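You operate a simulated robot arm through the tools that you are given. There is no shell and no other tool. Be economical: measure what you need, move in short steps, check, and stop when the job is done.

The job below is to be done with a simulated two-armed robot. You get a single attempt, and the scene is never put back.

## Task
On the narrow walkway over the locker, fold the green cloth in half, so that its two long edges meet.

The check looks at the end state, three seconds after you hand in, the way a careful person would. Anything else that was tipped, shoved, dropped, spilled or broken makes it a failure. Flat cloth is picked up by pressing the open fingertips on it (5 to 10 N) and closing them slowly along it; thin cloth reads only 2 to 8 mm in the jaws.

## Robot
Two 7-joint arms with two-finger parallel grippers on one trunk, on a base that drives. Base frame: it is fixed to the floor where the robot stands at the start and does not move with it; the origin is under the middle of the robot, x ahead of it, y to its left, z up; the surface under the hand at the start is at about z = 800. Units: mm, degrees, N and s.
The left shoulder is at the start at [80, 131, 947], the right one opposite. With the tool pointing down near the work surface each hand reaches from about 400 to 860 mm from the robot's upright axis, wherever it stands, measured 20 degrees to its own side. Places, roughly: narrow walkway over the locker [600, -600, 800]. Payload 1.57 kg a hand.
The TCP of each hand is the grasp point between the finger pads, 30 mm short of the fingertips. In the tool frame z runs along the fingers and y along their closing line. The gripper opens to 110 mm. The fingers are 24 mm wide and 12 mm thick; the gripper's body (48 by 112 mm) begins 78 mm behind the TCP.
Orientation is told as [roll, pitch, yaw] about the base's x, y, z axes, in that order, counted from this pose: with the fingers straight down and closing along the base's y, the tool's x points along the base's -x, its y along +y and its z along -z.

## Interface
- The arms move only by the tool drive_tool. It takes "left_motion", "right_motion" or both (then of equal length, played together; a hand with none holds still); each is a list of rows, each an object of numbers (a shift or turn left out is 0, a gripper value left out holds the last): "dx", "dy", "dz": the shift along the base's x, y, z in units of 50 mm (1.0 is 50 mm); "rx", "ry", "rz": the turn, a rotation vector about the base's x, y, z in units of 5 degrees (1.0 is 5 degrees); "grip": the closure in counts, from 0 (fully open) to 255 (shut). In form: [{"dx": .., "dy": .., "dz": .., "rx": .., "ry": .., "rz": .., "grip": ..}, ...]. A call has 1 to 8 rows; each row shifts and turns the commanded pose from where the row before left it. A call with a number of a shift or a turn outside -1 to 1 is refused whole. A row lasts 0.2 s, in which the tool goes at most 50 mm and 8.6 degrees; a call with a longer step from one row to the next is refused whole, and so is a gripper value outside its range. Where a pose cannot be reached the arm comes as near as it can. A force on the tool above 40 N (or 10 N above the force at the start of the call, whichever is more), or a blocked arm, ends the call early, and 0.2 s more pass. The fingers move at their own pace (about 108 mm/s each) and stop on an object; they squeeze with about 41 N. The grip force told is the motor's: it shows also when the fingers shut on nothing. Time passes only in rows, and 0.2 s behind the last, so rows that do not move let the fingers close. It gives the time, the measured TCP pose, the force on the tool (base axes), the opening and the grip force at its end, in the units of the frame above (readings bear some noise), with the torque about the TCP (base axes, N m) and any sound that the robot's microphone picked up.
- Cameras (640 x 400 px; columns grow to the right, rows downward): "scene" is now at [-50.5, -4.6, 1425.2]; the picture's right is [-0.05, -1.00, 0.00], its down [-0.52, 0.03, -0.85] and it looks along [0.85, -0.04, -0.53] (base axes); focal length 259 px, centre (320, 200). "left" rides on the left gripper at [70, -16, -141] in its tool frame; the picture's right is [0.23, 0.97, 0.00], its down [-0.86, 0.20, -0.48] and it looks along [-0.47, 0.11, 0.88] (tool axes); focal length 222 px, centre (320, 200). "right" rides on the right gripper at [70, 16, -141] in its tool frame; the picture's right is [-0.23, 0.97, 0.00], its down [-0.86, -0.20, -0.48] and it looks along [-0.47, -0.11, 0.88] (tool axes); focal length 222 px, centre (320, 200). There is no depth. A picture from a camera that has moved, and an enlarged one, comes with that camera's place and axes in the base frame and with its lens.
- camera(camera): a new picture of that camera. No time passes.
- roll_base(legs): drives the robot by 1 to 6 legs, each [ahead, left, turn to the left] in mm, mm and degrees, along the robot's own axes; the way and the turn of a leg run together, so that a leg with both is an arc; at most 1500 mm and 180 degrees a leg. The arms and the cameras ride along, it lands a little off, and it stops where it bumps. It gives what a move gives.
- head_to(pan, tilt): turns the head with the scene camera to pan (to the left, within 109 degrees either way) and tilt (down, from -29 to 69), counted from straight ahead of the robot. It gives what a move gives.
- close_up(camera, box): a new picture of the part [left, top, right, bottom] of that camera's present view, enlarged. No time passes.
- hand_in(): hands the job in; it is judged then, once.

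Go step by step. Nothing tells you exact positions but the pictures and the camera data: compare them with the known pose of the tool, close in by small moves and look again before you grip or let go. The budget is 120 turns and 92 pictures, counting those below and the enlarged ones. Unless the task says otherwise, let go and move clear before handing in, and close with one line.

The tools are called after "Call:" by a JSON object that holds its "op" and its "data". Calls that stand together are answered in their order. drive_tool: Moves the arms, as the interface text tells. Its arguments: {"type":"object","properties":{"left_motion":{"type":"array"},"right_motion":{"type":"array"}},"required":[]} The other tools are called the same way: roll_base (legs) drives the base; head_to (pan, tilt) turns the head that bears the scene camera; camera (camera) takes a picture; close_up (camera, box) takes an enlarged picture of a part of a camera's view; hand_in () hands the job in.

At the start:

```text
clock: 0.0
left_tool_pos: [623.8, 228.5, 1023.2]
left_ee_rot: [-0.1, 0.0, -0.1]
left_wrist_force: [0.1, -0.4, 0.3]
left_wrist_torque: [0.03, 0.01, 0.0]
left_gripper_width: 110.2
left_grasp_force: 0.1
right_tool_pos: [528.5, -278.5, 973.6]
right_ee_rot: [0.1, 0.0, 0.0]
right_wrist_force: [-0.6, 0.2, -1.2]
right_wrist_torque: [0.01, -0.03, -0.01]
right_gripper_width: 109.9
right_grasp_force: 0.1
robot x, y, heading: [-3.7, -2.3, -0.1]
head pan, tilt: [-3.0, 31.7]
```

scene: 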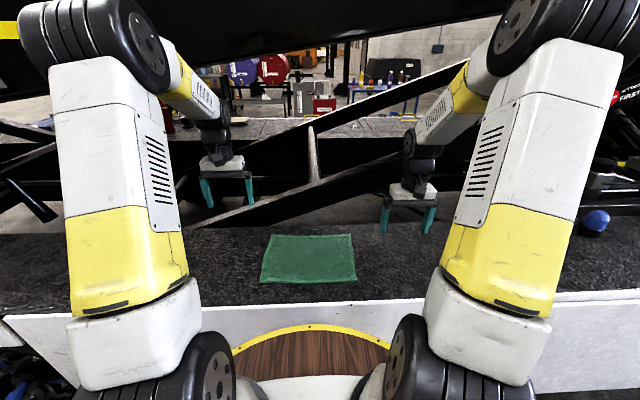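
right: 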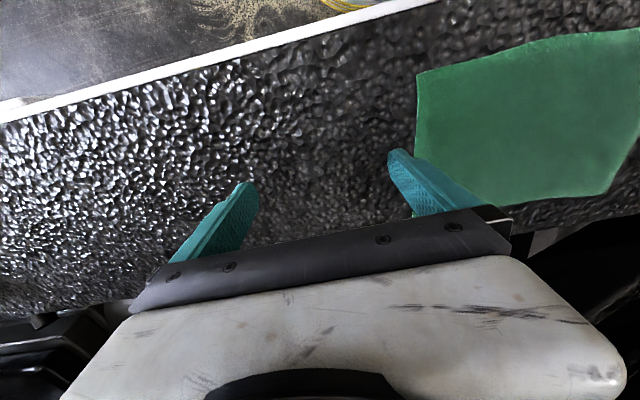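
left: 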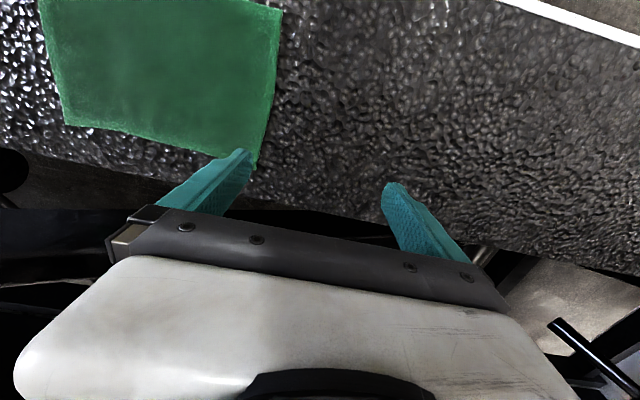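

I see a green cloth at about [583, 7, 800] right ahead, but the place named is at [600, -600, 800]. I'll turn the head to look there before deciding.

Call:
{"op": "head_to", "data": {"pan": -45, "tilt": 35}}

Call:
{"op": "camera", "data": {"camera": "scene"}}

```text
clock: 1.1
left_tool_pos: [624.4, 228.6, 1022.9]
left_ee_rot: [0.0, 0.0, 0.0]
left_wrist_force: [-0.4, 0.1, -0.3]
left_wrist_torque: [-0.01, -0.01, 0.01]
left_gripper_width: 110.0
left_grasp_force: 0.1
right_tool_pos: [528.5, -278.4, 973.5]
right_ee_rot: [0.0, 0.0, 0.1]
right_wrist_force: [0.6, 0.3, 0.1]
right_wrist_torque: [0.02, -0.05, 0.02]
right_gripper_width: 110.2
right_grasp_force: 0.1
robot x, y, heading: [0.2, 4.2, -0.1]
head pan, tilt: [-45.0, 35.0]
```

```text
88 pictures are left
camera scene: at [-77.8, -62.0, 1420.0], right [-0.71, -0.71, 0.0], down [-0.41, 0.41, -0.82], along [0.58, -0.58, -0.57], focal length 259 px, centre (320, 200)
```

scene: 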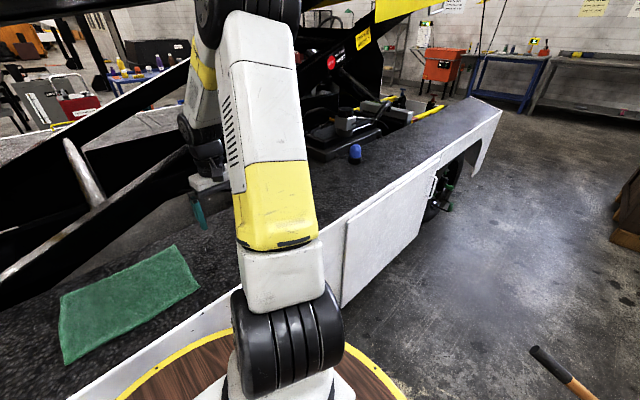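

Only one green cloth is on the long walkway, about x 487–710, y −150…150, so the long edges run along y. I'll look more closely at it and at the clearance behind it.

Call:
{"op": "head_to", "data": {"pan": 0, "tilt": 45}}

Call:
{"op": "close_up", "data": {"camera": "scene", "box": [180, 60, 460, 235]}}

Call:
{"op": "camera", "data": {"camera": "scene"}}

```text
clock: 2.2
left_tool_pos: [623.3, 228.8, 1023.9]
left_ee_rot: [0.0, 0.0, -0.1]
left_wrist_force: [-0.7, 0.8, 0.2]
left_wrist_torque: [0.0, -0.04, -0.02]
left_gripper_width: 109.9
left_grasp_force: 0.1
right_tool_pos: [528.4, -278.6, 974.7]
right_ee_rot: [-0.1, -0.1, 0.0]
right_wrist_force: [-0.9, -0.1, -0.4]
right_wrist_torque: [0.01, -0.01, 0.01]
right_gripper_width: 109.8
right_grasp_force: 0.1
robot x, y, heading: [2.1, 0.9, -0.0]
head pan, tilt: [0.0, 45.0]
```

```text
2.29 times, centred on (320, 148) of scene
camera zoom: at [-58.8, 0.1, 1405.2], right [0.0, -1.0, 0.0], down [-0.71, 0.0, -0.71], along [0.71, 0.0, -0.71], focal length 591 px, centre (320, 320)
```

zoom: 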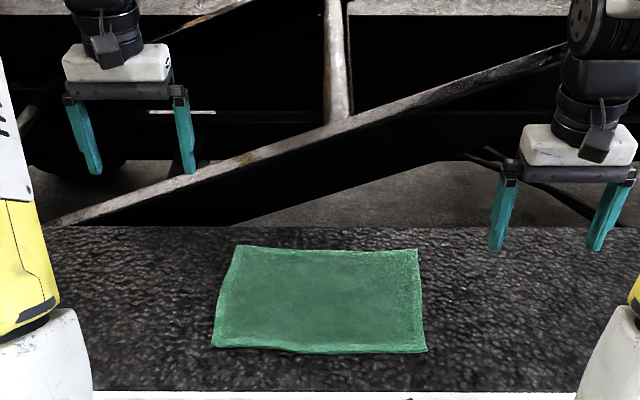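

```text
86 pictures are left
camera scene: at [-58.8, 0.1, 1405.2], right [0.0, -1.0, 0.0], down [-0.71, 0.0, -0.71], along [0.71, 0.0, -0.71], focal length 259 px, centre (320, 200)
```

scene: 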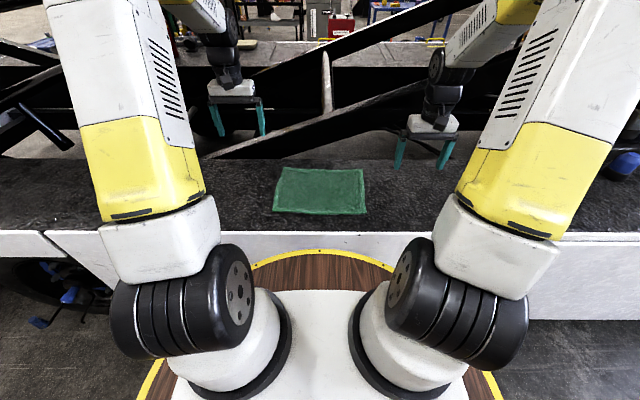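

The cloth measures about 224 × 297 mm: near corners [495, 148] and [488, −148], far corners [719, 137] and [712, −161], with the walkway running from x 415 to 770. I'll fold the near long edge onto the far one with both hands, and first bring the hands above the near corners.

Call:
{"op": "drive_tool", "data": {"left_motion": [{"dx": -0.476, "dy": -0.442, "dz": -0.492, "grip": 185}, {"dx": -0.476, "dy": -0.442, "dz": -0.492}, {"dx": -0.476, "dy": -0.442, "dz": -0.492}, {"dx": -0.476, "dy": -0.442, "dz": -0.492}, {"dx": -0.476, "dy": -0.442, "dz": -0.492}, {}], "right_motion": [{"dx": -0.114, "dy": 0.626, "dz": -0.296, "grip": 185}, {"dx": -0.114, "dy": 0.626, "dz": -0.296}, {"dx": -0.114, "dy": 0.626, "dz": -0.296}, {"dx": -0.114, "dy": 0.626, "dz": -0.296}, {"dx": -0.114, "dy": 0.626, "dz": -0.296}, {}]}}

Call:
{"op": "camera", "data": {"camera": "left"}}

Call:
{"op": "camera", "data": {"camera": "right"}}

Call:
{"op": "close_up", "data": {"camera": "scene", "box": [220, 125, 420, 250]}}

```text
clock: 3.6
left_tool_pos: [505.4, 117.1, 900.1]
left_ee_rot: [0.0, 0.0, 0.1]
left_wrist_force: [0.9, 0.4, 0.3]
left_wrist_torque: [-0.03, -0.01, 0.04]
left_gripper_width: 30.1
left_grasp_force: 0.0
right_tool_pos: [499.6, -122.1, 901.1]
right_ee_rot: [0.1, 0.0, 0.0]
right_wrist_force: [0.1, -0.2, 0.3]
right_wrist_torque: [-0.04, 0.0, 0.04]
right_gripper_width: 30.1
right_grasp_force: 0.1
robot x, y, heading: [-2.6, 2.7, -0.0]
head pan, tilt: [0.0, 45.0]
```

```text
85 pictures are left
camera left: at [435.7, 99.6, 1041.9], right [-0.23, 0.97, 0.0], down [0.86, 0.2, 0.48], along [0.47, 0.11, -0.88], focal length 222 px, centre (320, 200)
```

left: 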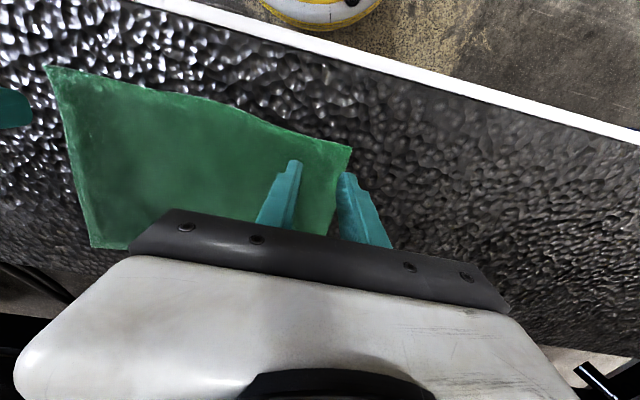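

```text
84 pictures are left
camera right: at [430.8, -106.6, 1042.2], right [0.23, 0.97, 0.0], down [0.85, -0.2, 0.48], along [0.47, -0.11, -0.88], focal length 222 px, centre (320, 200)
```

right: 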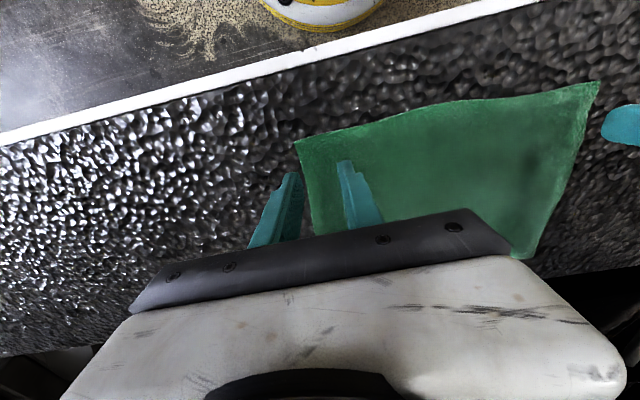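

```text
3.20 times, centred on (320, 188) of scene
camera zoom: at [-58.8, 0.2, 1405.2], right [0.0, -1.0, 0.0], down [-0.71, 0.0, -0.71], along [0.71, 0.0, -0.71], focal length 827 px, centre (320, 240)
```

zoom: 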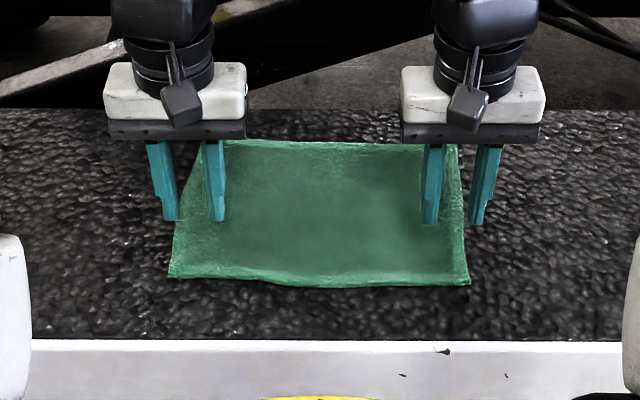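

The near corners are confirmed at [494, 147] and [485, −145]. I'll nudge the right hand inward by 5 mm and lower both hands to just above contact.

Call:
{"op": "drive_tool", "data": {"left_motion": [{"dz": -0.4}, {"dz": -0.4}, {"dz": -0.4}, {"dz": -0.1}, {}], "right_motion": [{"dz": -0.4, "dy": 0.1}, {"dz": -0.4}, {"dz": -0.4}, {"dz": -0.1}, {}]}}

```text
clock: 4.8
left_tool_pos: [504.9, 118.4, 836.9]
left_ee_rot: [0.0, 0.0, 0.0]
left_wrist_force: [0.7, -0.6, 0.8]
left_wrist_torque: [0.04, -0.01, -0.04]
left_gripper_width: 30.2
left_grasp_force: 0.1
right_tool_pos: [501.7, -117.4, 835.3]
right_ee_rot: [-0.1, 0.0, 0.0]
right_wrist_force: [0.2, -0.3, -0.2]
right_wrist_torque: [0.03, -0.01, 0.01]
right_gripper_width: 30.2
right_grasp_force: 0.1
robot x, y, heading: [1.4, -0.6, -0.3]
head pan, tilt: [0.0, 45.0]
```

Call:
{"op": "drive_tool", "data": {"left_motion": [{"dz": -0.04}, {"dz": -0.04}, {}], "right_motion": [{"dz": -0.04}, {"dz": -0.04}, {}]}}

Call:
{"op": "close_up", "data": {"camera": "scene", "box": [220, 125, 420, 250]}}

```text
clock: 5.6
left_tool_pos: [505.2, 118.0, 832.8]
left_ee_rot: [0.0, -0.1, 0.0]
left_wrist_force: [-4.1, -0.7, 26.2]
left_wrist_torque: [-0.06, 0.1, 0.01]
left_gripper_width: 30.2
left_grasp_force: 0.0
right_tool_pos: [500.8, -116.6, 832.3]
right_ee_rot: [-0.1, -0.3, 0.1]
right_wrist_force: [1.6, 2.3, 22.2]
right_wrist_torque: [0.09, 0.0, -0.01]
right_gripper_width: 30.2
right_grasp_force: 0.1
robot x, y, heading: [0.2, -2.4, 0.0]
head pan, tilt: [0.0, 45.0]
```

```text
3.20 times, centred on (320, 188) of scene
camera zoom: at [-60.0, 0.2, 1405.1], right [0.0, -1.0, 0.0], down [-0.71, 0.0, -0.71], along [0.71, 0.0, -0.71], focal length 827 px, centre (320, 240)
```

zoom: 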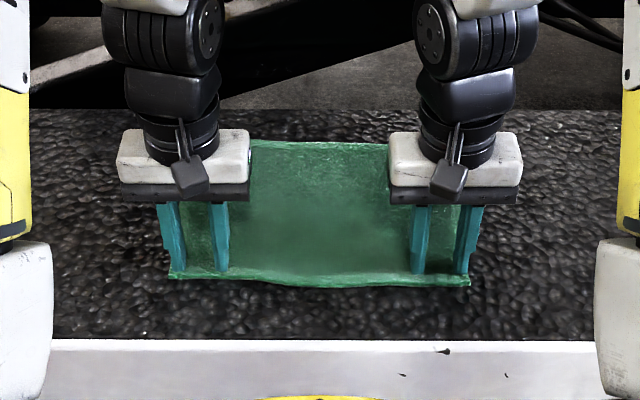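

Both hands touch, a bit too hard, and the edge sticks out about 8 mm in front of the tips. I'll lift slightly, shift 6 mm nearer and press again more gently.

Call:
{"op": "drive_tool", "data": {"left_motion": [{"dz": 0.1}, {"dx": -0.12}, {"dz": -0.07}, {"dz": -0.01}, {}], "right_motion": [{"dz": 0.1}, {"dx": -0.12}, {"dz": -0.07}, {"dz": -0.01}, {}]}}

```text
clock: 6.8
left_tool_pos: [498.4, 118.4, 832.8]
left_ee_rot: [0.0, 0.0, 0.0]
left_wrist_force: [4.5, 2.0, 6.2]
left_wrist_torque: [0.04, -0.15, 0.0]
left_gripper_width: 30.3
left_grasp_force: 0.0
right_tool_pos: [493.7, -117.8, 831.8]
right_ee_rot: [0.1, 0.0, 0.0]
right_wrist_force: [-8.4, -3.6, 28.2]
right_wrist_torque: [-0.03, 0.18, 0.05]
right_gripper_width: 30.1
right_grasp_force: 0.0
robot x, y, heading: [2.0, 0.0, 0.1]
head pan, tilt: [0.0, 45.0]
```

Call:
{"op": "drive_tool", "data": {"left_motion": [{}, {}], "right_motion": [{"dz": 0.02}, {}]}}

```text
clock: 7.4
left_tool_pos: [497.9, 118.9, 833.5]
left_ee_rot: [0.0, -0.1, 0.1]
left_wrist_force: [6.5, 2.6, 9.0]
left_wrist_torque: [0.04, -0.23, -0.01]
left_gripper_width: 30.4
left_grasp_force: 0.2
right_tool_pos: [494.6, -116.9, 832.2]
right_ee_rot: [0.0, 0.1, -0.1]
right_wrist_force: [-5.1, -1.5, 18.5]
right_wrist_torque: [0.05, 0.18, 0.03]
right_gripper_width: 30.2
right_grasp_force: 0.1
robot x, y, heading: [-0.3, -2.3, -0.0]
head pan, tilt: [0.0, 45.0]
```

The left hand presses at 9 N and the right one at 18 N, so I'll ease the right up by 1 mm. Then I'll close both slowly.

Call:
{"op": "drive_tool", "data": {"left_motion": [{}, {"grip": 195}, {"grip": 205}, {"grip": 215}, {"grip": 225}, {"grip": 235}, {"grip": 245}, {"grip": 255}], "right_motion": [{"dz": 0.018}, {"grip": 195}, {"grip": 205}, {"grip": 215}, {"grip": 225}, {"grip": 235}, {"grip": 245}, {"grip": 255}]}}

Call:
{"op": "close_up", "data": {"camera": "scene", "box": [220, 125, 420, 250]}}

```text
clock: 9.2
left_tool_pos: [498.3, 116.6, 833.1]
left_ee_rot: [0.1, 0.0, 0.0]
left_wrist_force: [-0.7, -10.8, 10.6]
left_wrist_torque: [-0.33, -0.02, -0.03]
left_gripper_width: 4.2
left_grasp_force: 24.8
right_tool_pos: [494.4, -117.8, 833.8]
right_ee_rot: [0.1, 0.0, 0.2]
right_wrist_force: [0.1, 10.5, 5.2]
right_wrist_torque: [0.33, -0.02, 0.0]
right_gripper_width: 3.8
right_grasp_force: 24.6
robot x, y, heading: [-0.7, -2.7, -0.0]
head pan, tilt: [0.0, 45.0]
```

```text
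3.20 times, centred on (320, 188) of scene
camera zoom: at [-59.2, 0.2, 1405.2], right [0.0, -1.0, 0.0], down [-0.71, 0.0, -0.71], along [0.71, 0.0, -0.71], focal length 827 px, centre (320, 240)
```

zoom: 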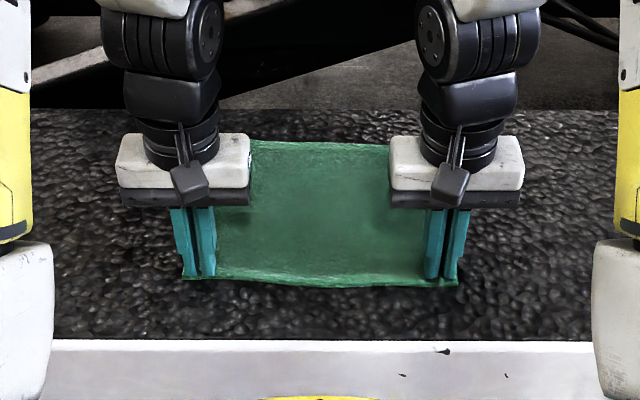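

Both hands hold about 4 mm of cloth at the near edge. I'll lift it along an arc to above the middle and then look.

Call:
{"op": "drive_tool", "data": {"left_motion": [{"dx": 0.072, "dz": 0.456, "dy": -0.04}, {"dx": 0.212, "dz": 0.424}, {"dx": 0.338, "dz": 0.364}, {"dx": 0.438, "dz": 0.28}, {"dx": 0.51, "dz": 0.176}, {"dx": 0.55, "dz": 0.06}, {}], "right_motion": [{"dx": 0.072, "dz": 0.456, "dy": 0.04}, {"dx": 0.212, "dz": 0.424}, {"dx": 0.338, "dz": 0.364}, {"dx": 0.438, "dz": 0.28}, {"dx": 0.51, "dz": 0.176}, {"dx": 0.55, "dz": 0.06}, {}]}}

Call:
{"op": "close_up", "data": {"camera": "scene", "box": [220, 125, 420, 250]}}

Call:
{"op": "camera", "data": {"camera": "left"}}

```text
clock: 10.8
left_tool_pos: [603.1, 114.8, 920.9]
left_ee_rot: [0.1, 0.0, 0.0]
left_wrist_force: [-0.4, -7.2, -0.8]
left_wrist_torque: [-0.24, -0.01, -0.02]
left_gripper_width: 3.6
left_grasp_force: 25.1
right_tool_pos: [600.0, -116.8, 921.3]
right_ee_rot: [0.1, -0.1, 0.0]
right_wrist_force: [0.1, 7.1, 0.5]
right_wrist_torque: [0.23, 0.0, 0.03]
right_gripper_width: 3.9
right_grasp_force: 24.4
robot x, y, heading: [2.1, 1.0, 0.1]
head pan, tilt: [0.0, 45.0]
```

```text
3.20 times, centred on (320, 188) of scene
camera zoom: at [-58.8, 0.2, 1405.2], right [0.0, -1.0, 0.0], down [-0.71, 0.0, -0.71], along [0.71, 0.0, -0.71], focal length 827 px, centre (320, 240)
```

zoom: 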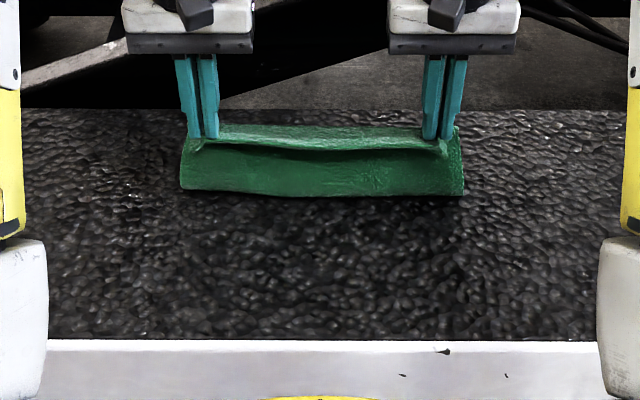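

```text
79 pictures are left
camera left: at [534.1, 98.7, 1061.7], right [-0.23, 0.97, 0.0], down [0.86, 0.2, 0.48], along [0.47, 0.11, -0.88], focal length 222 px, centre (320, 200)
```

left: 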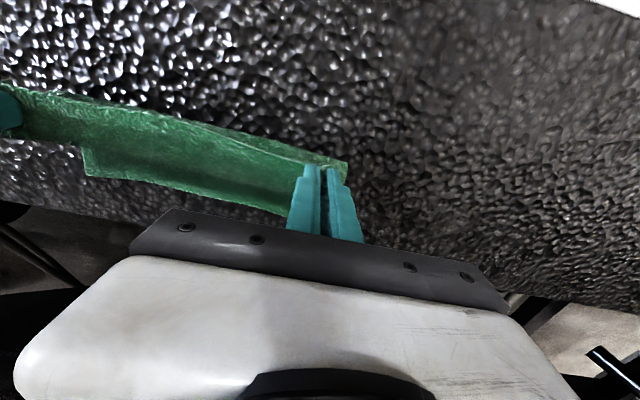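

The cloth hangs well from both hands. I'll finish the arc down to just above the far edge and look before letting go.

Call:
{"op": "drive_tool", "data": {"left_motion": [{"dx": 0.55, "dz": -0.06, "dy": -0.03}, {"dx": 0.51, "dz": -0.176, "dy": -0.03}, {"dx": 0.438, "dz": -0.28}, {"dx": 0.338, "dz": -0.364}, {"dx": 0.212, "dz": -0.38}, {"dx": 0.072, "dz": -0.22}, {}], "right_motion": [{"dx": 0.55, "dz": -0.06, "dy": 0.03}, {"dx": 0.51, "dz": -0.176, "dy": 0.03}, {"dx": 0.438, "dz": -0.28}, {"dx": 0.338, "dz": -0.364}, {"dx": 0.212, "dz": -0.38}, {"dx": 0.072, "dz": -0.22}, {}]}}

Call:
{"op": "close_up", "data": {"camera": "scene", "box": [240, 125, 400, 225]}}

Call:
{"op": "camera", "data": {"camera": "left"}}

Call:
{"op": "camera", "data": {"camera": "right"}}

```text
clock: 12.4
left_tool_pos: [710.2, 112.6, 846.9]
left_ee_rot: [0.0, 0.0, 0.1]
left_wrist_force: [0.4, -1.1, -0.4]
left_wrist_torque: [-0.03, -0.03, -0.03]
left_gripper_width: 3.8
left_grasp_force: 24.1
right_tool_pos: [705.6, -112.3, 847.1]
right_ee_rot: [0.0, 0.0, 0.0]
right_wrist_force: [-0.3, 1.3, 0.2]
right_wrist_torque: [0.0, 0.02, 0.02]
right_gripper_width: 3.9
right_grasp_force: 24.9
robot x, y, heading: [-2.8, 1.4, -0.1]
head pan, tilt: [0.0, 45.0]
```

```text
4.00 times, centred on (320, 175) of scene
camera zoom: at [-58.7, 0.2, 1405.2], right [0.0, -1.0, 0.0], down [-0.71, 0.0, -0.71], along [0.71, 0.0, -0.71], focal length 1034 px, centre (320, 300)
```

zoom: 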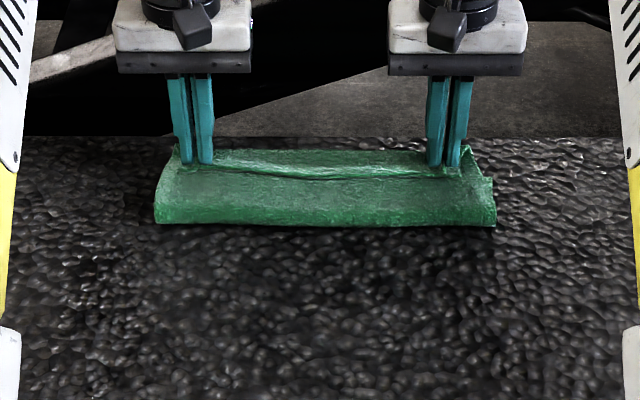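

```text
77 pictures are left
camera left: at [641.2, 96.2, 988.1], right [-0.23, 0.97, 0.0], down [0.86, 0.2, 0.48], along [0.47, 0.11, -0.88], focal length 222 px, centre (320, 200)
```

left: 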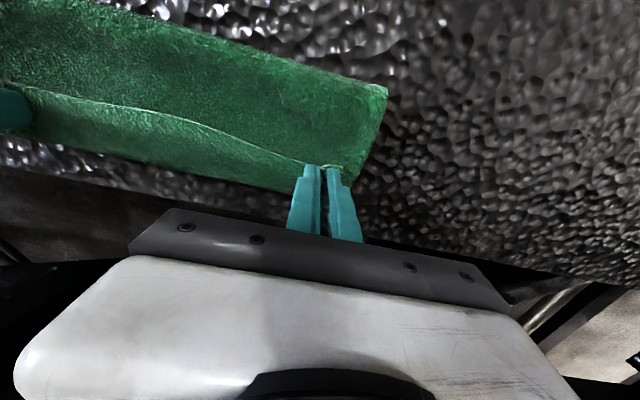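

```text
76 pictures are left
camera right: at [636.8, -96.7, 988.9], right [0.23, 0.97, 0.0], down [0.85, -0.2, 0.48], along [0.47, -0.11, -0.88], focal length 222 px, centre (320, 200)
```

right: 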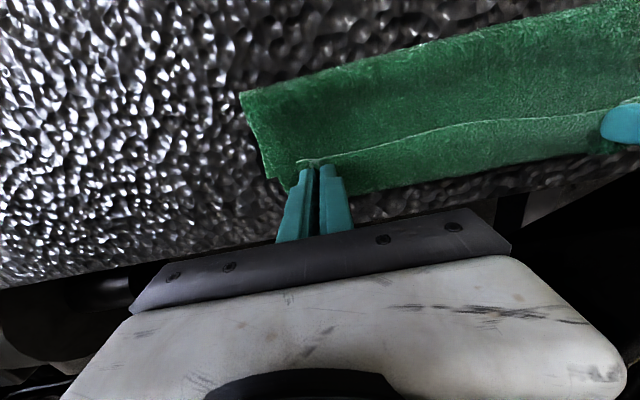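

The cloth is doubled over, but the strip beyond the bright line could be either the bottom layer's margin or a turned-back lip. I'll zoom in before letting go.

Call:
{"op": "close_up", "data": {"camera": "scene", "box": [272, 150, 328, 185]}}

Call:
{"op": "close_up", "data": {"camera": "left", "box": [80, 50, 400, 250]}}

Call:
{"op": "close_up", "data": {"camera": "right", "box": [220, 60, 540, 260]}}

```text
11.43 times, centred on (300, 168) of scene
camera zoom: at [-58.7, 0.2, 1405.2], right [0.0, -1.0, 0.0], down [-0.71, 0.0, -0.71], along [0.71, 0.0, -0.71], focal length 2955 px, centre (549, 571)
```

zoom: 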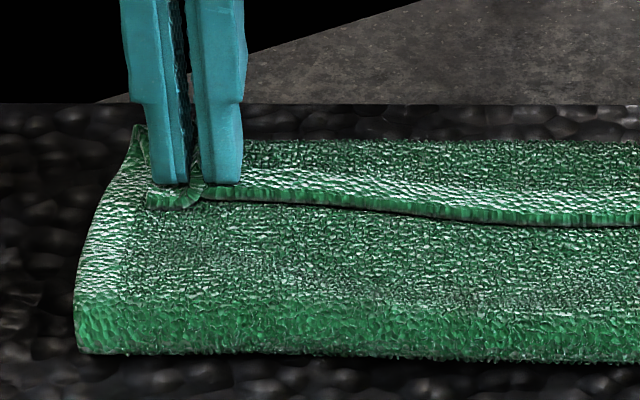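

```text
2.00 times, centred on (240, 150) of left
camera zoom: at [641.2, 96.2, 988.1], right [-0.23, 0.97, 0.0], down [0.86, 0.2, 0.48], along [0.47, 0.11, -0.88], focal length 444 px, centre (480, 300)
```

zoom: 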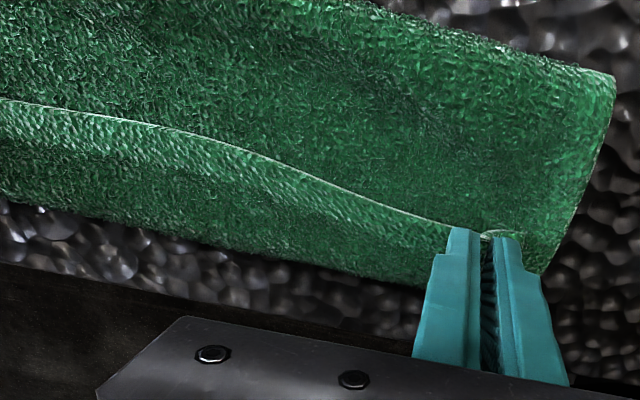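

```text
2.00 times, centred on (380, 160) of right
camera zoom: at [636.8, -96.7, 988.9], right [0.23, 0.97, 0.0], down [0.85, -0.2, 0.48], along [0.47, -0.11, -0.88], focal length 444 px, centre (200, 280)
```

zoom: 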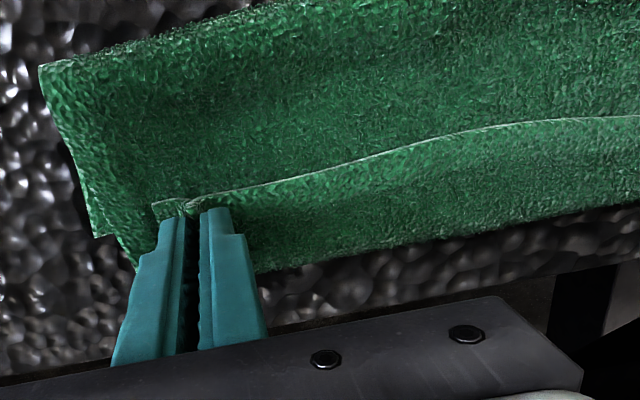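

The near edge is turned back as a lip of roughly 30 mm, and the crease lies too far out at about x 632. I'll raise the hands, bring them back about 39 mm, and look again before letting go.

Call:
{"op": "drive_tool", "data": {"left_motion": [{"dz": 0.4}, {"dz": 0.4, "dx": -0.2}, {"dx": -0.3}, {"dx": -0.28, "dz": -0.2}, {"dz": -0.3}, {}], "right_motion": [{"dz": 0.4}, {"dz": 0.4, "dx": -0.2}, {"dx": -0.3}, {"dx": -0.28, "dz": -0.2}, {"dz": -0.3}, {}]}}

Call:
{"op": "close_up", "data": {"camera": "scene", "box": [272, 140, 368, 200]}}

Call:
{"op": "camera", "data": {"camera": "left"}}

```text
clock: 13.8
left_tool_pos: [672.1, 113.4, 862.4]
left_ee_rot: [-0.1, 0.0, -0.1]
left_wrist_force: [0.0, -1.9, -0.1]
left_wrist_torque: [-0.03, 0.01, 0.01]
left_gripper_width: 4.0
left_grasp_force: 24.6
right_tool_pos: [666.8, -112.1, 863.5]
right_ee_rot: [0.0, 0.0, 0.0]
right_wrist_force: [0.5, 0.5, 1.1]
right_wrist_torque: [0.02, -0.02, -0.02]
right_gripper_width: 4.0
right_grasp_force: 24.2
robot x, y, heading: [-2.3, -2.3, -0.0]
head pan, tilt: [0.0, 45.0]
```

```text
6.67 times, centred on (320, 170) of scene
camera zoom: at [-58.8, 0.2, 1405.2], right [0.0, -1.0, 0.0], down [-0.71, 0.0, -0.71], along [0.71, 0.0, -0.71], focal length 1724 px, centre (320, 400)
```

zoom: 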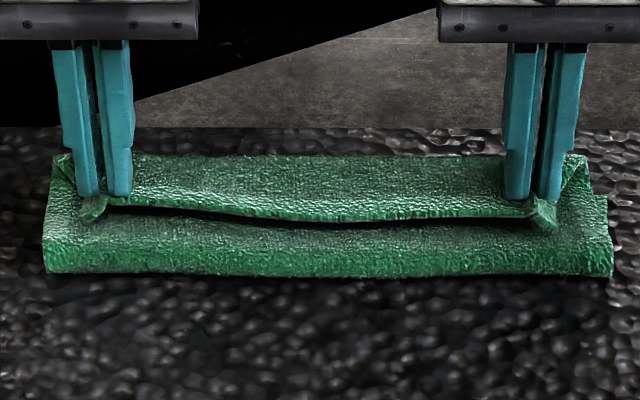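

```text
71 pictures are left
camera left: at [602.0, 97.0, 1003.4], right [-0.23, 0.97, 0.0], down [0.85, 0.2, 0.48], along [0.47, 0.11, -0.88], focal length 222 px, centre (320, 200)
```

left: 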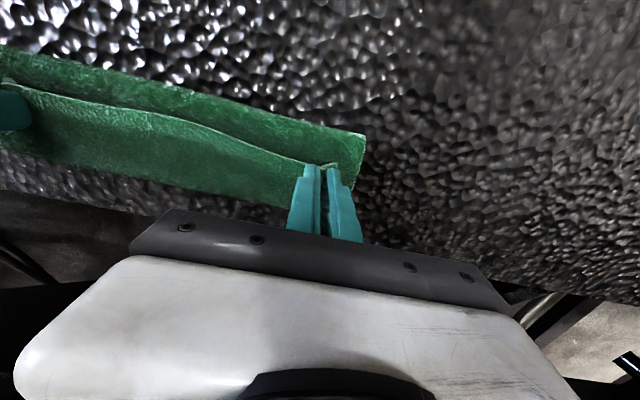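

Moving back only enlarged the loop. I'll lift the cloth so that it hangs upright over the wanted crease at x 604 and look from there.

Call:
{"op": "drive_tool", "data": {"left_motion": [{"dx": -0.34, "dz": 0.5}, {"dx": -0.34, "dz": 0.4}, {"dx": -0.34, "dz": 0.26}, {"dx": -0.34, "dz": 0.1}, {}], "right_motion": [{"dx": -0.34, "dz": 0.5}, {"dx": -0.34, "dz": 0.4}, {"dx": -0.34, "dz": 0.26}, {"dx": -0.34, "dz": 0.1}, {}]}}

Call:
{"op": "close_up", "data": {"camera": "scene", "box": [260, 140, 372, 210]}}

Call:
{"op": "camera", "data": {"camera": "left"}}

```text
clock: 15.0
left_tool_pos: [601.9, 113.2, 925.5]
left_ee_rot: [-0.1, 0.0, 0.0]
left_wrist_force: [-0.5, -0.7, 0.1]
left_wrist_torque: [0.0, -0.01, 0.0]
left_gripper_width: 3.6
left_grasp_force: 24.3
right_tool_pos: [598.2, -111.0, 926.5]
right_ee_rot: [0.0, 0.0, 0.0]
right_wrist_force: [0.7, 1.5, 0.6]
right_wrist_torque: [-0.02, -0.01, 0.03]
right_gripper_width: 3.6
right_grasp_force: 25.2
robot x, y, heading: [-1.5, 0.8, -0.0]
head pan, tilt: [0.0, 45.0]
```

```text
5.71 times, centred on (316, 175) of scene
camera zoom: at [-58.7, 0.2, 1405.2], right [0.0, -1.0, 0.0], down [-0.71, 0.0, -0.71], along [0.71, 0.0, -0.71], focal length 1478 px, centre (343, 343)
```

zoom: 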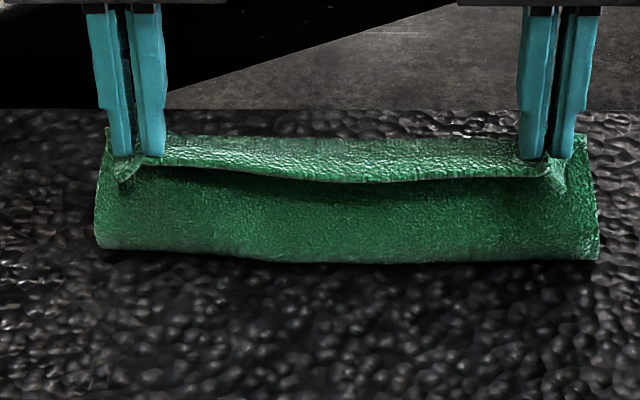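

```text
69 pictures are left
camera left: at [532.7, 96.1, 1066.7], right [-0.23, 0.97, 0.0], down [0.86, 0.2, 0.48], along [0.47, 0.11, -0.88], focal length 222 px, centre (320, 200)
```

left: 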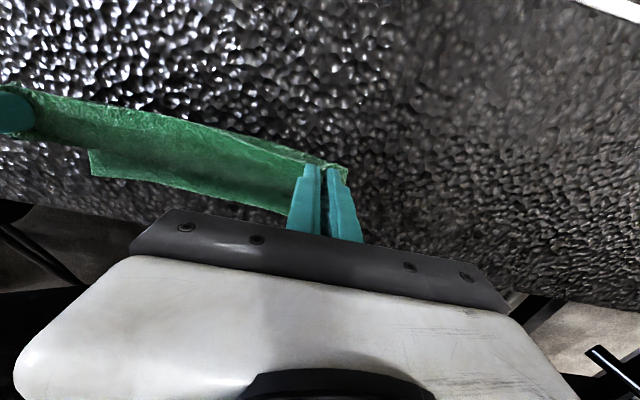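

The far edge of the bottom layer is at about x 709 and the crease at about 614. I'll tilt the fingers back 30° toward the robot, which turns the edge the right way, and shift slightly nearer.

Call:
{"op": "drive_tool", "data": {"left_motion": [{"ry": 1, "dx": -0.03}, {"ry": 1, "dx": -0.03}, {"ry": 1, "dx": -0.03}, {"ry": 1, "dx": -0.03}, {"ry": 1, "dx": -0.03}, {"ry": 1, "dx": -0.03}, {}], "right_motion": [{"ry": 1, "dx": -0.03}, {"ry": 1, "dx": -0.03}, {"ry": 1, "dx": -0.03}, {"ry": 1, "dx": -0.03}, {"ry": 1, "dx": -0.03}, {"ry": 1, "dx": -0.03}, {}]}}

Call:
{"op": "camera", "data": {"camera": "scene"}}

Call:
{"op": "camera", "data": {"camera": "left"}}

```text
clock: 16.6
left_tool_pos: [595.0, 112.8, 924.4]
left_ee_rot: [0.1, 30.1, 0.1]
left_wrist_force: [-0.4, -1.3, 0.0]
left_wrist_torque: [-0.07, -0.04, -0.02]
left_gripper_width: 3.7
left_grasp_force: 24.5
right_tool_pos: [589.7, -113.2, 926.2]
right_ee_rot: [0.0, 30.1, 0.0]
right_wrist_force: [-0.1, 1.5, -0.6]
right_wrist_torque: [0.05, 0.0, -0.03]
right_gripper_width: 3.9
right_grasp_force: 24.6
robot x, y, heading: [-0.4, 1.3, 0.1]
head pan, tilt: [0.0, 45.0]
```

```text
68 pictures are left
camera scene: at [-58.8, 0.2, 1405.2], right [0.0, -1.0, 0.0], down [-0.71, 0.0, -0.71], along [0.71, 0.0, -0.71], focal length 259 px, centre (320, 200)
```

scene: 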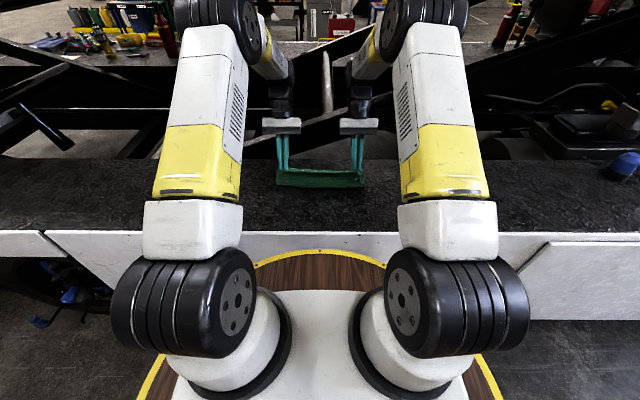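

```text
67 pictures are left
camera left: at [604.5, 96.3, 1081.9], right [-0.2, 0.97, 0.11], down [0.98, 0.2, -0.01], along [-0.04, 0.11, -0.99], focal length 222 px, centre (320, 200)
```

left: 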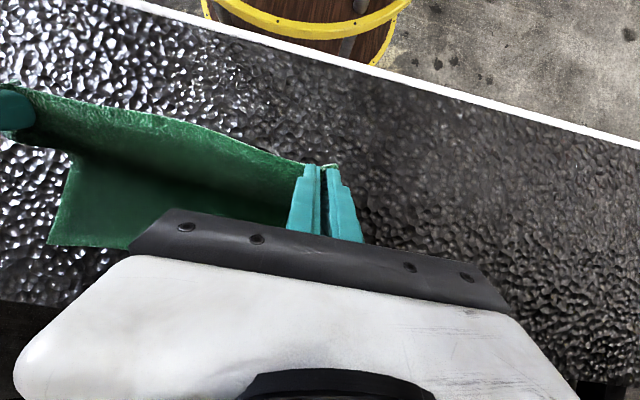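

The tilt turned the edge upright nicely. I'll lean the sheet toward the far side, with the hands still well short of the beam, and check it there.

Call:
{"op": "drive_tool", "data": {"left_motion": [{"dx": 0.36, "ry": -0.5}, {"dx": 0.36, "dz": -0.1, "ry": -0.5}, {"dx": 0.36, "dz": -0.1}, {"dx": 0.36, "dz": -0.14}, {}], "right_motion": [{"dx": 0.36, "ry": -0.5}, {"dx": 0.36, "dz": -0.1, "ry": -0.5}, {"dx": 0.36, "dz": -0.1}, {"dx": 0.36, "dz": -0.16}, {}]}}

Call:
{"op": "close_up", "data": {"camera": "scene", "box": [240, 110, 400, 210]}}

Call:
{"op": "camera", "data": {"camera": "left"}}

```text
clock: 17.8
left_tool_pos: [665.8, 112.8, 907.5]
left_ee_rot: [0.1, 24.9, 0.0]
left_wrist_force: [-0.2, -1.7, 0.3]
left_wrist_torque: [-0.08, -0.02, 0.02]
left_gripper_width: 3.7
left_grasp_force: 24.4
right_tool_pos: [661.5, -114.2, 907.6]
right_ee_rot: [0.0, 25.0, 0.0]
right_wrist_force: [0.5, 2.5, 0.9]
right_wrist_torque: [0.03, 0.0, -0.03]
right_gripper_width: 3.6
right_grasp_force: 24.0
robot x, y, heading: [-1.6, -0.7, 0.1]
head pan, tilt: [0.0, 45.0]
```

```text
4.00 times, centred on (320, 160) of scene
camera zoom: at [-58.8, 0.2, 1405.2], right [0.0, -1.0, 0.0], down [-0.71, 0.0, -0.71], along [0.71, 0.0, -0.71], focal length 1034 px, centre (320, 360)
```

zoom: 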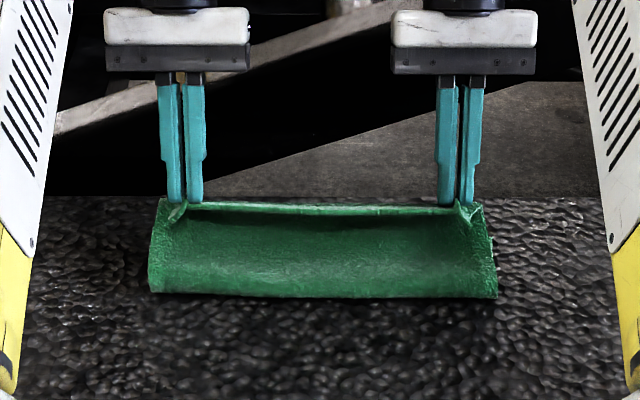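

```text
65 pictures are left
camera left: at [663.2, 96.1, 1064.4], right [-0.21, 0.97, 0.1], down [0.98, 0.2, 0.07], along [0.05, 0.11, -0.99], focal length 222 px, centre (320, 200)
```

left: 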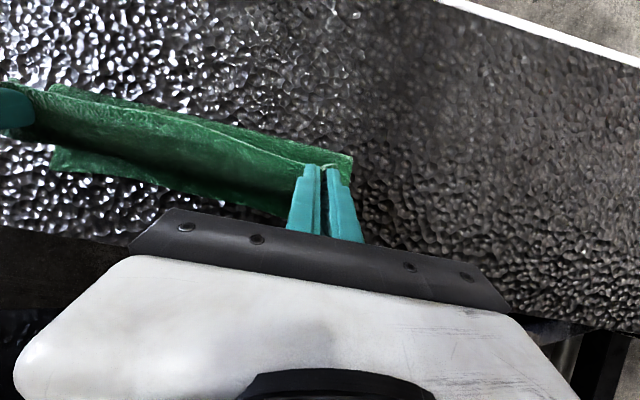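

The sheet bellies and the crease has crept to about x 625, while the far edge is at about 705. I'll pull back further past upright to reset the crease, then lean over less far.

Call:
{"op": "drive_tool", "data": {"left_motion": [{"dx": -0.4, "dz": 0.2}, {"dx": -0.5, "dz": 0.2}, {"dx": -0.5}, {"dx": -0.5}, {"dx": -0.3}, {}], "right_motion": [{"dx": -0.4, "dz": 0.2}, {"dx": -0.5, "dz": 0.2}, {"dx": -0.5}, {"dx": -0.5}, {"dx": -0.3}, {}]}}

Call:
{"op": "close_up", "data": {"camera": "scene", "box": [240, 110, 400, 210]}}

Call:
{"op": "drive_tool", "data": {"left_motion": [{"dx": 0.4}, {"dx": 0.4}, {"dx": 0.4, "dz": -0.15}, {"dx": 0.3, "dz": -0.25}, {}], "right_motion": [{"dx": 0.4}, {"dx": 0.4}, {"dx": 0.4, "dz": -0.15}, {"dx": 0.3, "dz": -0.25}, {}]}}

Call:
{"op": "close_up", "data": {"camera": "scene", "box": [240, 110, 400, 210]}}

Call:
{"op": "camera", "data": {"camera": "left"}}

```text
clock: 19.2
left_tool_pos: [556.4, 113.6, 928.3]
left_ee_rot: [0.1, 25.1, 0.0]
left_wrist_force: [0.9, -1.9, -0.1]
left_wrist_torque: [-0.07, 0.03, 0.02]
left_gripper_width: 3.8
left_grasp_force: 24.3
right_tool_pos: [552.5, -114.1, 926.6]
right_ee_rot: [0.1, 25.0, -0.1]
right_wrist_force: [-0.3, 2.4, 0.2]
right_wrist_torque: [0.04, 0.04, -0.05]
right_gripper_width: 3.8
right_grasp_force: 24.4
robot x, y, heading: [-0.4, 1.7, -0.0]
head pan, tilt: [0.0, 45.0]
```

```text
4.00 times, centred on (320, 160) of scene
camera zoom: at [-58.7, 0.2, 1405.2], right [0.0, -1.0, 0.0], down [-0.71, 0.0, -0.71], along [0.71, 0.0, -0.71], focal length 1034 px, centre (320, 360)
```

zoom: 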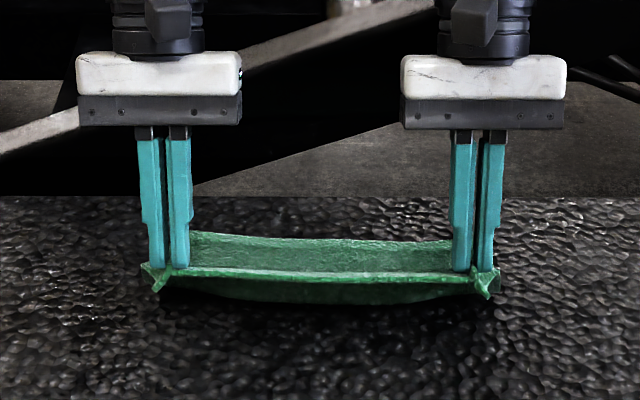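

```text
clock: 20.4
left_tool_pos: [629.7, 112.9, 908.9]
left_ee_rot: [0.1, 24.9, 0.0]
left_wrist_force: [-1.4, -2.9, 0.3]
left_wrist_torque: [-0.1, -0.02, 0.0]
left_gripper_width: 3.6
left_grasp_force: 25.1
right_tool_pos: [626.6, -113.5, 905.8]
right_ee_rot: [0.0, 25.1, 0.1]
right_wrist_force: [0.1, 2.3, -0.7]
right_wrist_torque: [0.03, -0.01, -0.01]
right_gripper_width: 3.8
right_grasp_force: 24.5
robot x, y, heading: [0.2, 2.1, -0.1]
head pan, tilt: [0.0, 45.0]
```

```text
4.00 times, centred on (320, 160) of scene
camera zoom: at [-58.8, 0.2, 1405.2], right [0.0, -1.0, 0.0], down [-0.71, 0.0, -0.71], along [0.71, 0.0, -0.71], focal length 1034 px, centre (320, 360)
```

zoom: 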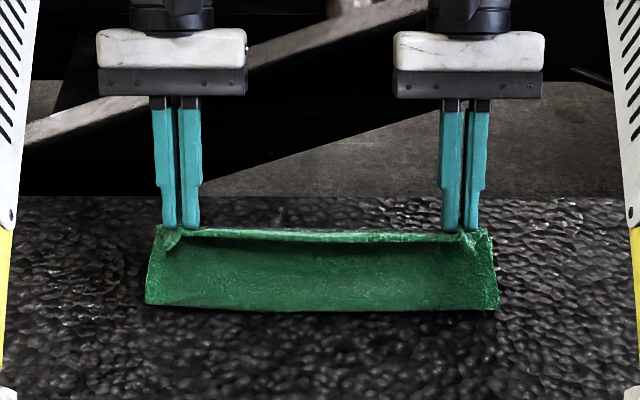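

```text
62 pictures are left
camera left: at [626.9, 96.3, 1064.7], right [-0.21, 0.97, 0.1], down [0.98, 0.2, 0.07], along [0.05, 0.11, -0.99], focal length 222 px, centre (320, 200)
```

left: 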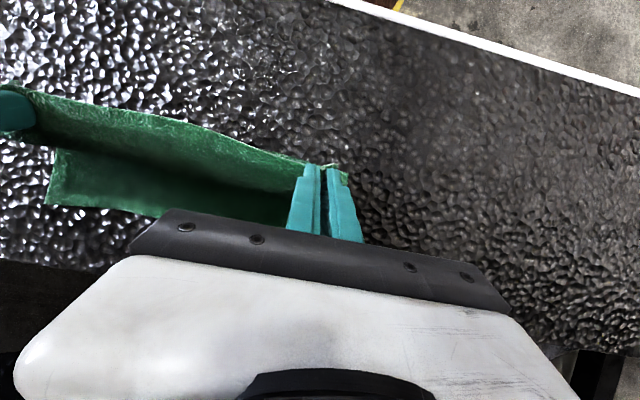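

The crease is now near x 600 with the far edge at about 705, which suits a half fold. I'll let go with a small forward swing so that the sheet falls to the far side, then lift clear.

Call:
{"op": "drive_tool", "data": {"left_motion": [{"dx": -0.3}, {}, {"dx": 0.4}, {"dx": 0.7, "grip": 140}, {"dx": 0.2, "dz": 0.5}, {"dz": 0.9}, {"dz": 0.5}, {}], "right_motion": [{"dx": -0.3}, {}, {"dx": 0.4}, {"dx": 0.7, "grip": 140}, {"dx": 0.2, "dz": 0.5}, {"dz": 0.9}, {"dz": 0.5}, {}]}}

Call:
{"op": "close_up", "data": {"camera": "scene", "box": [240, 110, 400, 210]}}

Call:
{"op": "camera", "data": {"camera": "left"}}

Call:
{"op": "camera", "data": {"camera": "right"}}

```text
clock: 22.2
left_tool_pos: [679.1, 112.5, 1002.5]
left_ee_rot: [0.0, 24.9, 0.0]
left_wrist_force: [0.7, -0.2, 0.4]
left_wrist_torque: [0.02, 0.01, -0.02]
left_gripper_width: 49.9
left_grasp_force: 0.0
right_tool_pos: [676.8, -112.6, 1002.6]
right_ee_rot: [0.0, 25.0, 0.1]
right_wrist_force: [-0.2, 0.0, -1.5]
right_wrist_torque: [-0.04, 0.03, 0.0]
right_gripper_width: 49.9
right_grasp_force: 0.1
robot x, y, heading: [0.3, -0.6, -0.1]
head pan, tilt: [0.0, 45.0]
```

```text
4.00 times, centred on (320, 160) of scene
camera zoom: at [-58.7, 0.2, 1405.2], right [0.0, -1.0, 0.0], down [-0.71, 0.0, -0.71], along [0.71, 0.0, -0.71], focal length 1034 px, centre (320, 360)
```

zoom: 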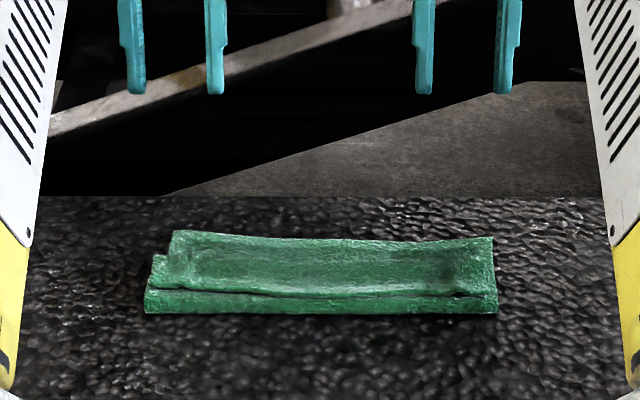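

```text
60 pictures are left
camera left: at [676.3, 95.9, 1159.3], right [-0.21, 0.97, 0.1], down [0.98, 0.2, 0.07], along [0.05, 0.11, -0.99], focal length 222 px, centre (320, 200)
```

left: 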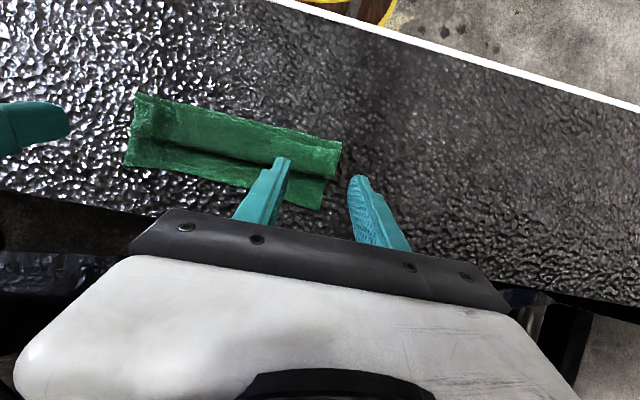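

```text
59 pictures are left
camera right: at [675.3, -96.5, 1160.5], right [0.21, 0.97, -0.1], down [0.98, -0.2, 0.07], along [0.05, -0.11, -0.99], focal length 222 px, centre (320, 200)
```

right: 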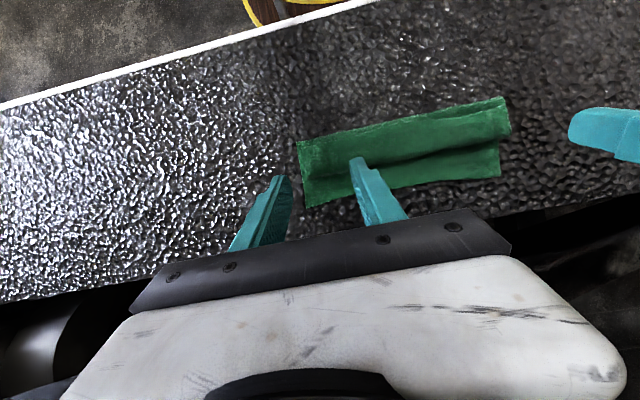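

The cloth has come down but looks buckled in front. I'll move the hands back out of the way and look closely.

Call:
{"op": "close_up", "data": {"camera": "scene", "box": [272, 162, 320, 192]}}

Call:
{"op": "close_up", "data": {"camera": "left", "box": [110, 70, 366, 230]}}

Call:
{"op": "close_up", "data": {"camera": "right", "box": [280, 70, 536, 230]}}

```text
13.33 times, centred on (296, 177) of scene
camera zoom: at [-58.7, 0.2, 1405.2], right [0.0, -1.0, 0.0], down [-0.71, 0.0, -0.71], along [0.71, 0.0, -0.71], focal length 3448 px, centre (640, 507)
```

zoom: 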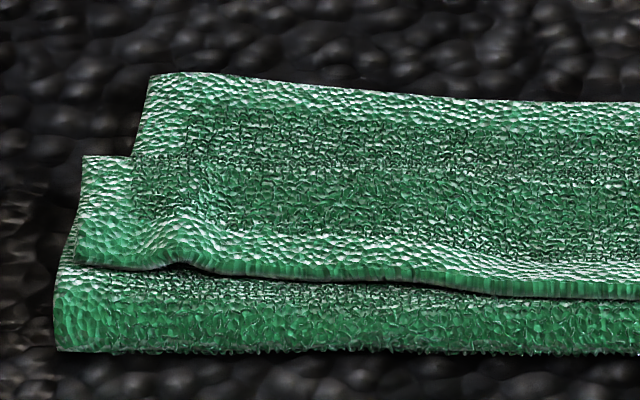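

```text
2.50 times, centred on (238, 150) of left
camera zoom: at [676.3, 95.9, 1159.3], right [-0.21, 0.97, 0.1], down [0.98, 0.2, 0.07], along [0.05, 0.11, -0.99], focal length 555 px, centre (525, 325)
```

zoom: 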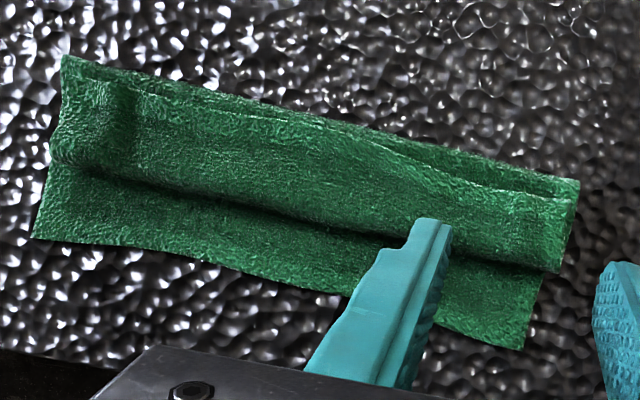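

```text
2.50 times, centred on (408, 150) of right
camera zoom: at [675.3, -96.5, 1160.5], right [0.21, 0.97, -0.1], down [0.98, -0.2, 0.07], along [0.05, -0.11, -0.99], focal length 555 px, centre (100, 325)
```

zoom: 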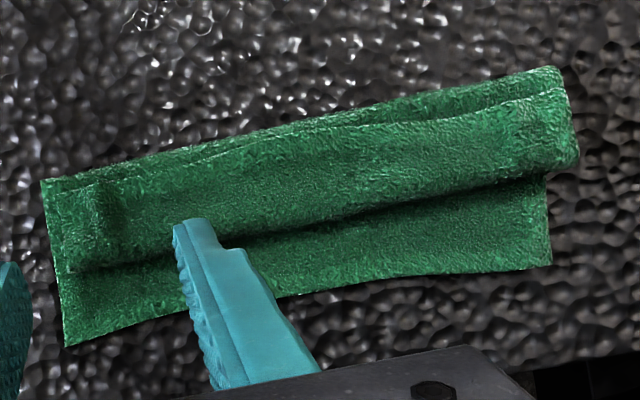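

The sheet came down in a Z: crease at x 598, second bend at about 660, and the near edge lying on top at about 612, facing me; unrolled, it would reach about 712. I'll spread the fingers as a rake and sweep that flap over to the far side, starting by placing the hands before it.

Call:
{"op": "drive_tool", "data": {"left_motion": [{"dx": -0.37, "dy": -0.13, "dz": -0.4, "ry": -1, "grip": 0}, {"dx": -0.37, "dy": -0.13, "dz": -0.5, "ry": -1}, {"dx": -0.37, "dy": -0.13, "dz": -0.6, "ry": -1}, {"dx": -0.37, "dy": -0.13, "dz": -0.7, "ry": -1}, {"dx": -0.37, "dy": -0.13, "dz": -0.7, "ry": -1}, {}], "right_motion": [{"dx": -0.37, "dy": 0.13, "dz": -0.4, "ry": -1, "grip": 0}, {"dx": -0.37, "dy": 0.13, "dz": -0.5, "ry": -1}, {"dx": -0.37, "dy": 0.13, "dz": -0.6, "ry": -1}, {"dx": -0.37, "dy": 0.13, "dz": -0.7, "ry": -1}, {"dx": -0.37, "dy": 0.13, "dz": -0.7, "ry": -1}, {}]}}

Call:
{"op": "close_up", "data": {"camera": "scene", "box": [260, 140, 372, 210]}}

Call:
{"op": "camera", "data": {"camera": "left"}}

```text
clock: 23.6
left_tool_pos: [587.7, 79.4, 856.0]
left_ee_rot: [0.0, -0.2, 0.1]
left_wrist_force: [0.1, -0.5, -1.0]
left_wrist_torque: [-0.01, 0.01, -0.02]
left_gripper_width: 110.0
left_grasp_force: 0.1
right_tool_pos: [584.7, -82.1, 857.3]
right_ee_rot: [0.0, 0.0, 0.0]
right_wrist_force: [-0.6, -0.5, 0.3]
right_wrist_torque: [-0.02, 0.02, -0.05]
right_gripper_width: 109.9
right_grasp_force: 0.1
robot x, y, heading: [1.0, -0.2, -0.1]
head pan, tilt: [0.0, 45.0]
```

```text
5.71 times, centred on (316, 175) of scene
camera zoom: at [-58.7, 0.2, 1405.2], right [0.0, -1.0, 0.0], down [-0.71, 0.0, -0.71], along [0.71, 0.0, -0.71], focal length 1478 px, centre (343, 343)
```

zoom: 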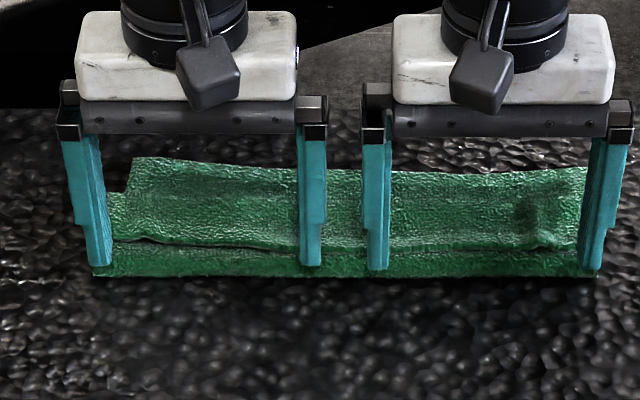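

```text
54 pictures are left
camera left: at [518.7, 63.0, 997.1], right [-0.23, 0.97, 0.0], down [0.85, 0.2, 0.48], along [0.47, 0.11, -0.88], focal length 222 px, centre (320, 200)
```

left: 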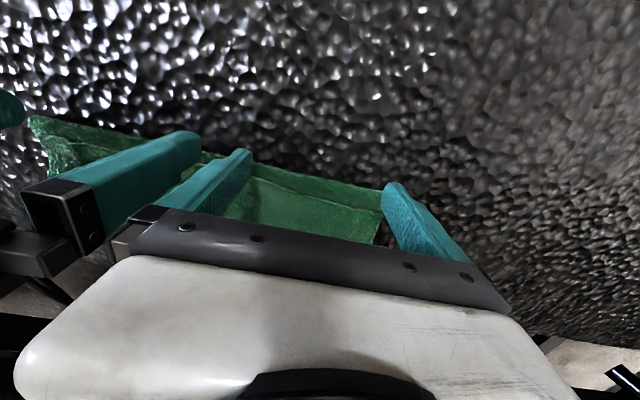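

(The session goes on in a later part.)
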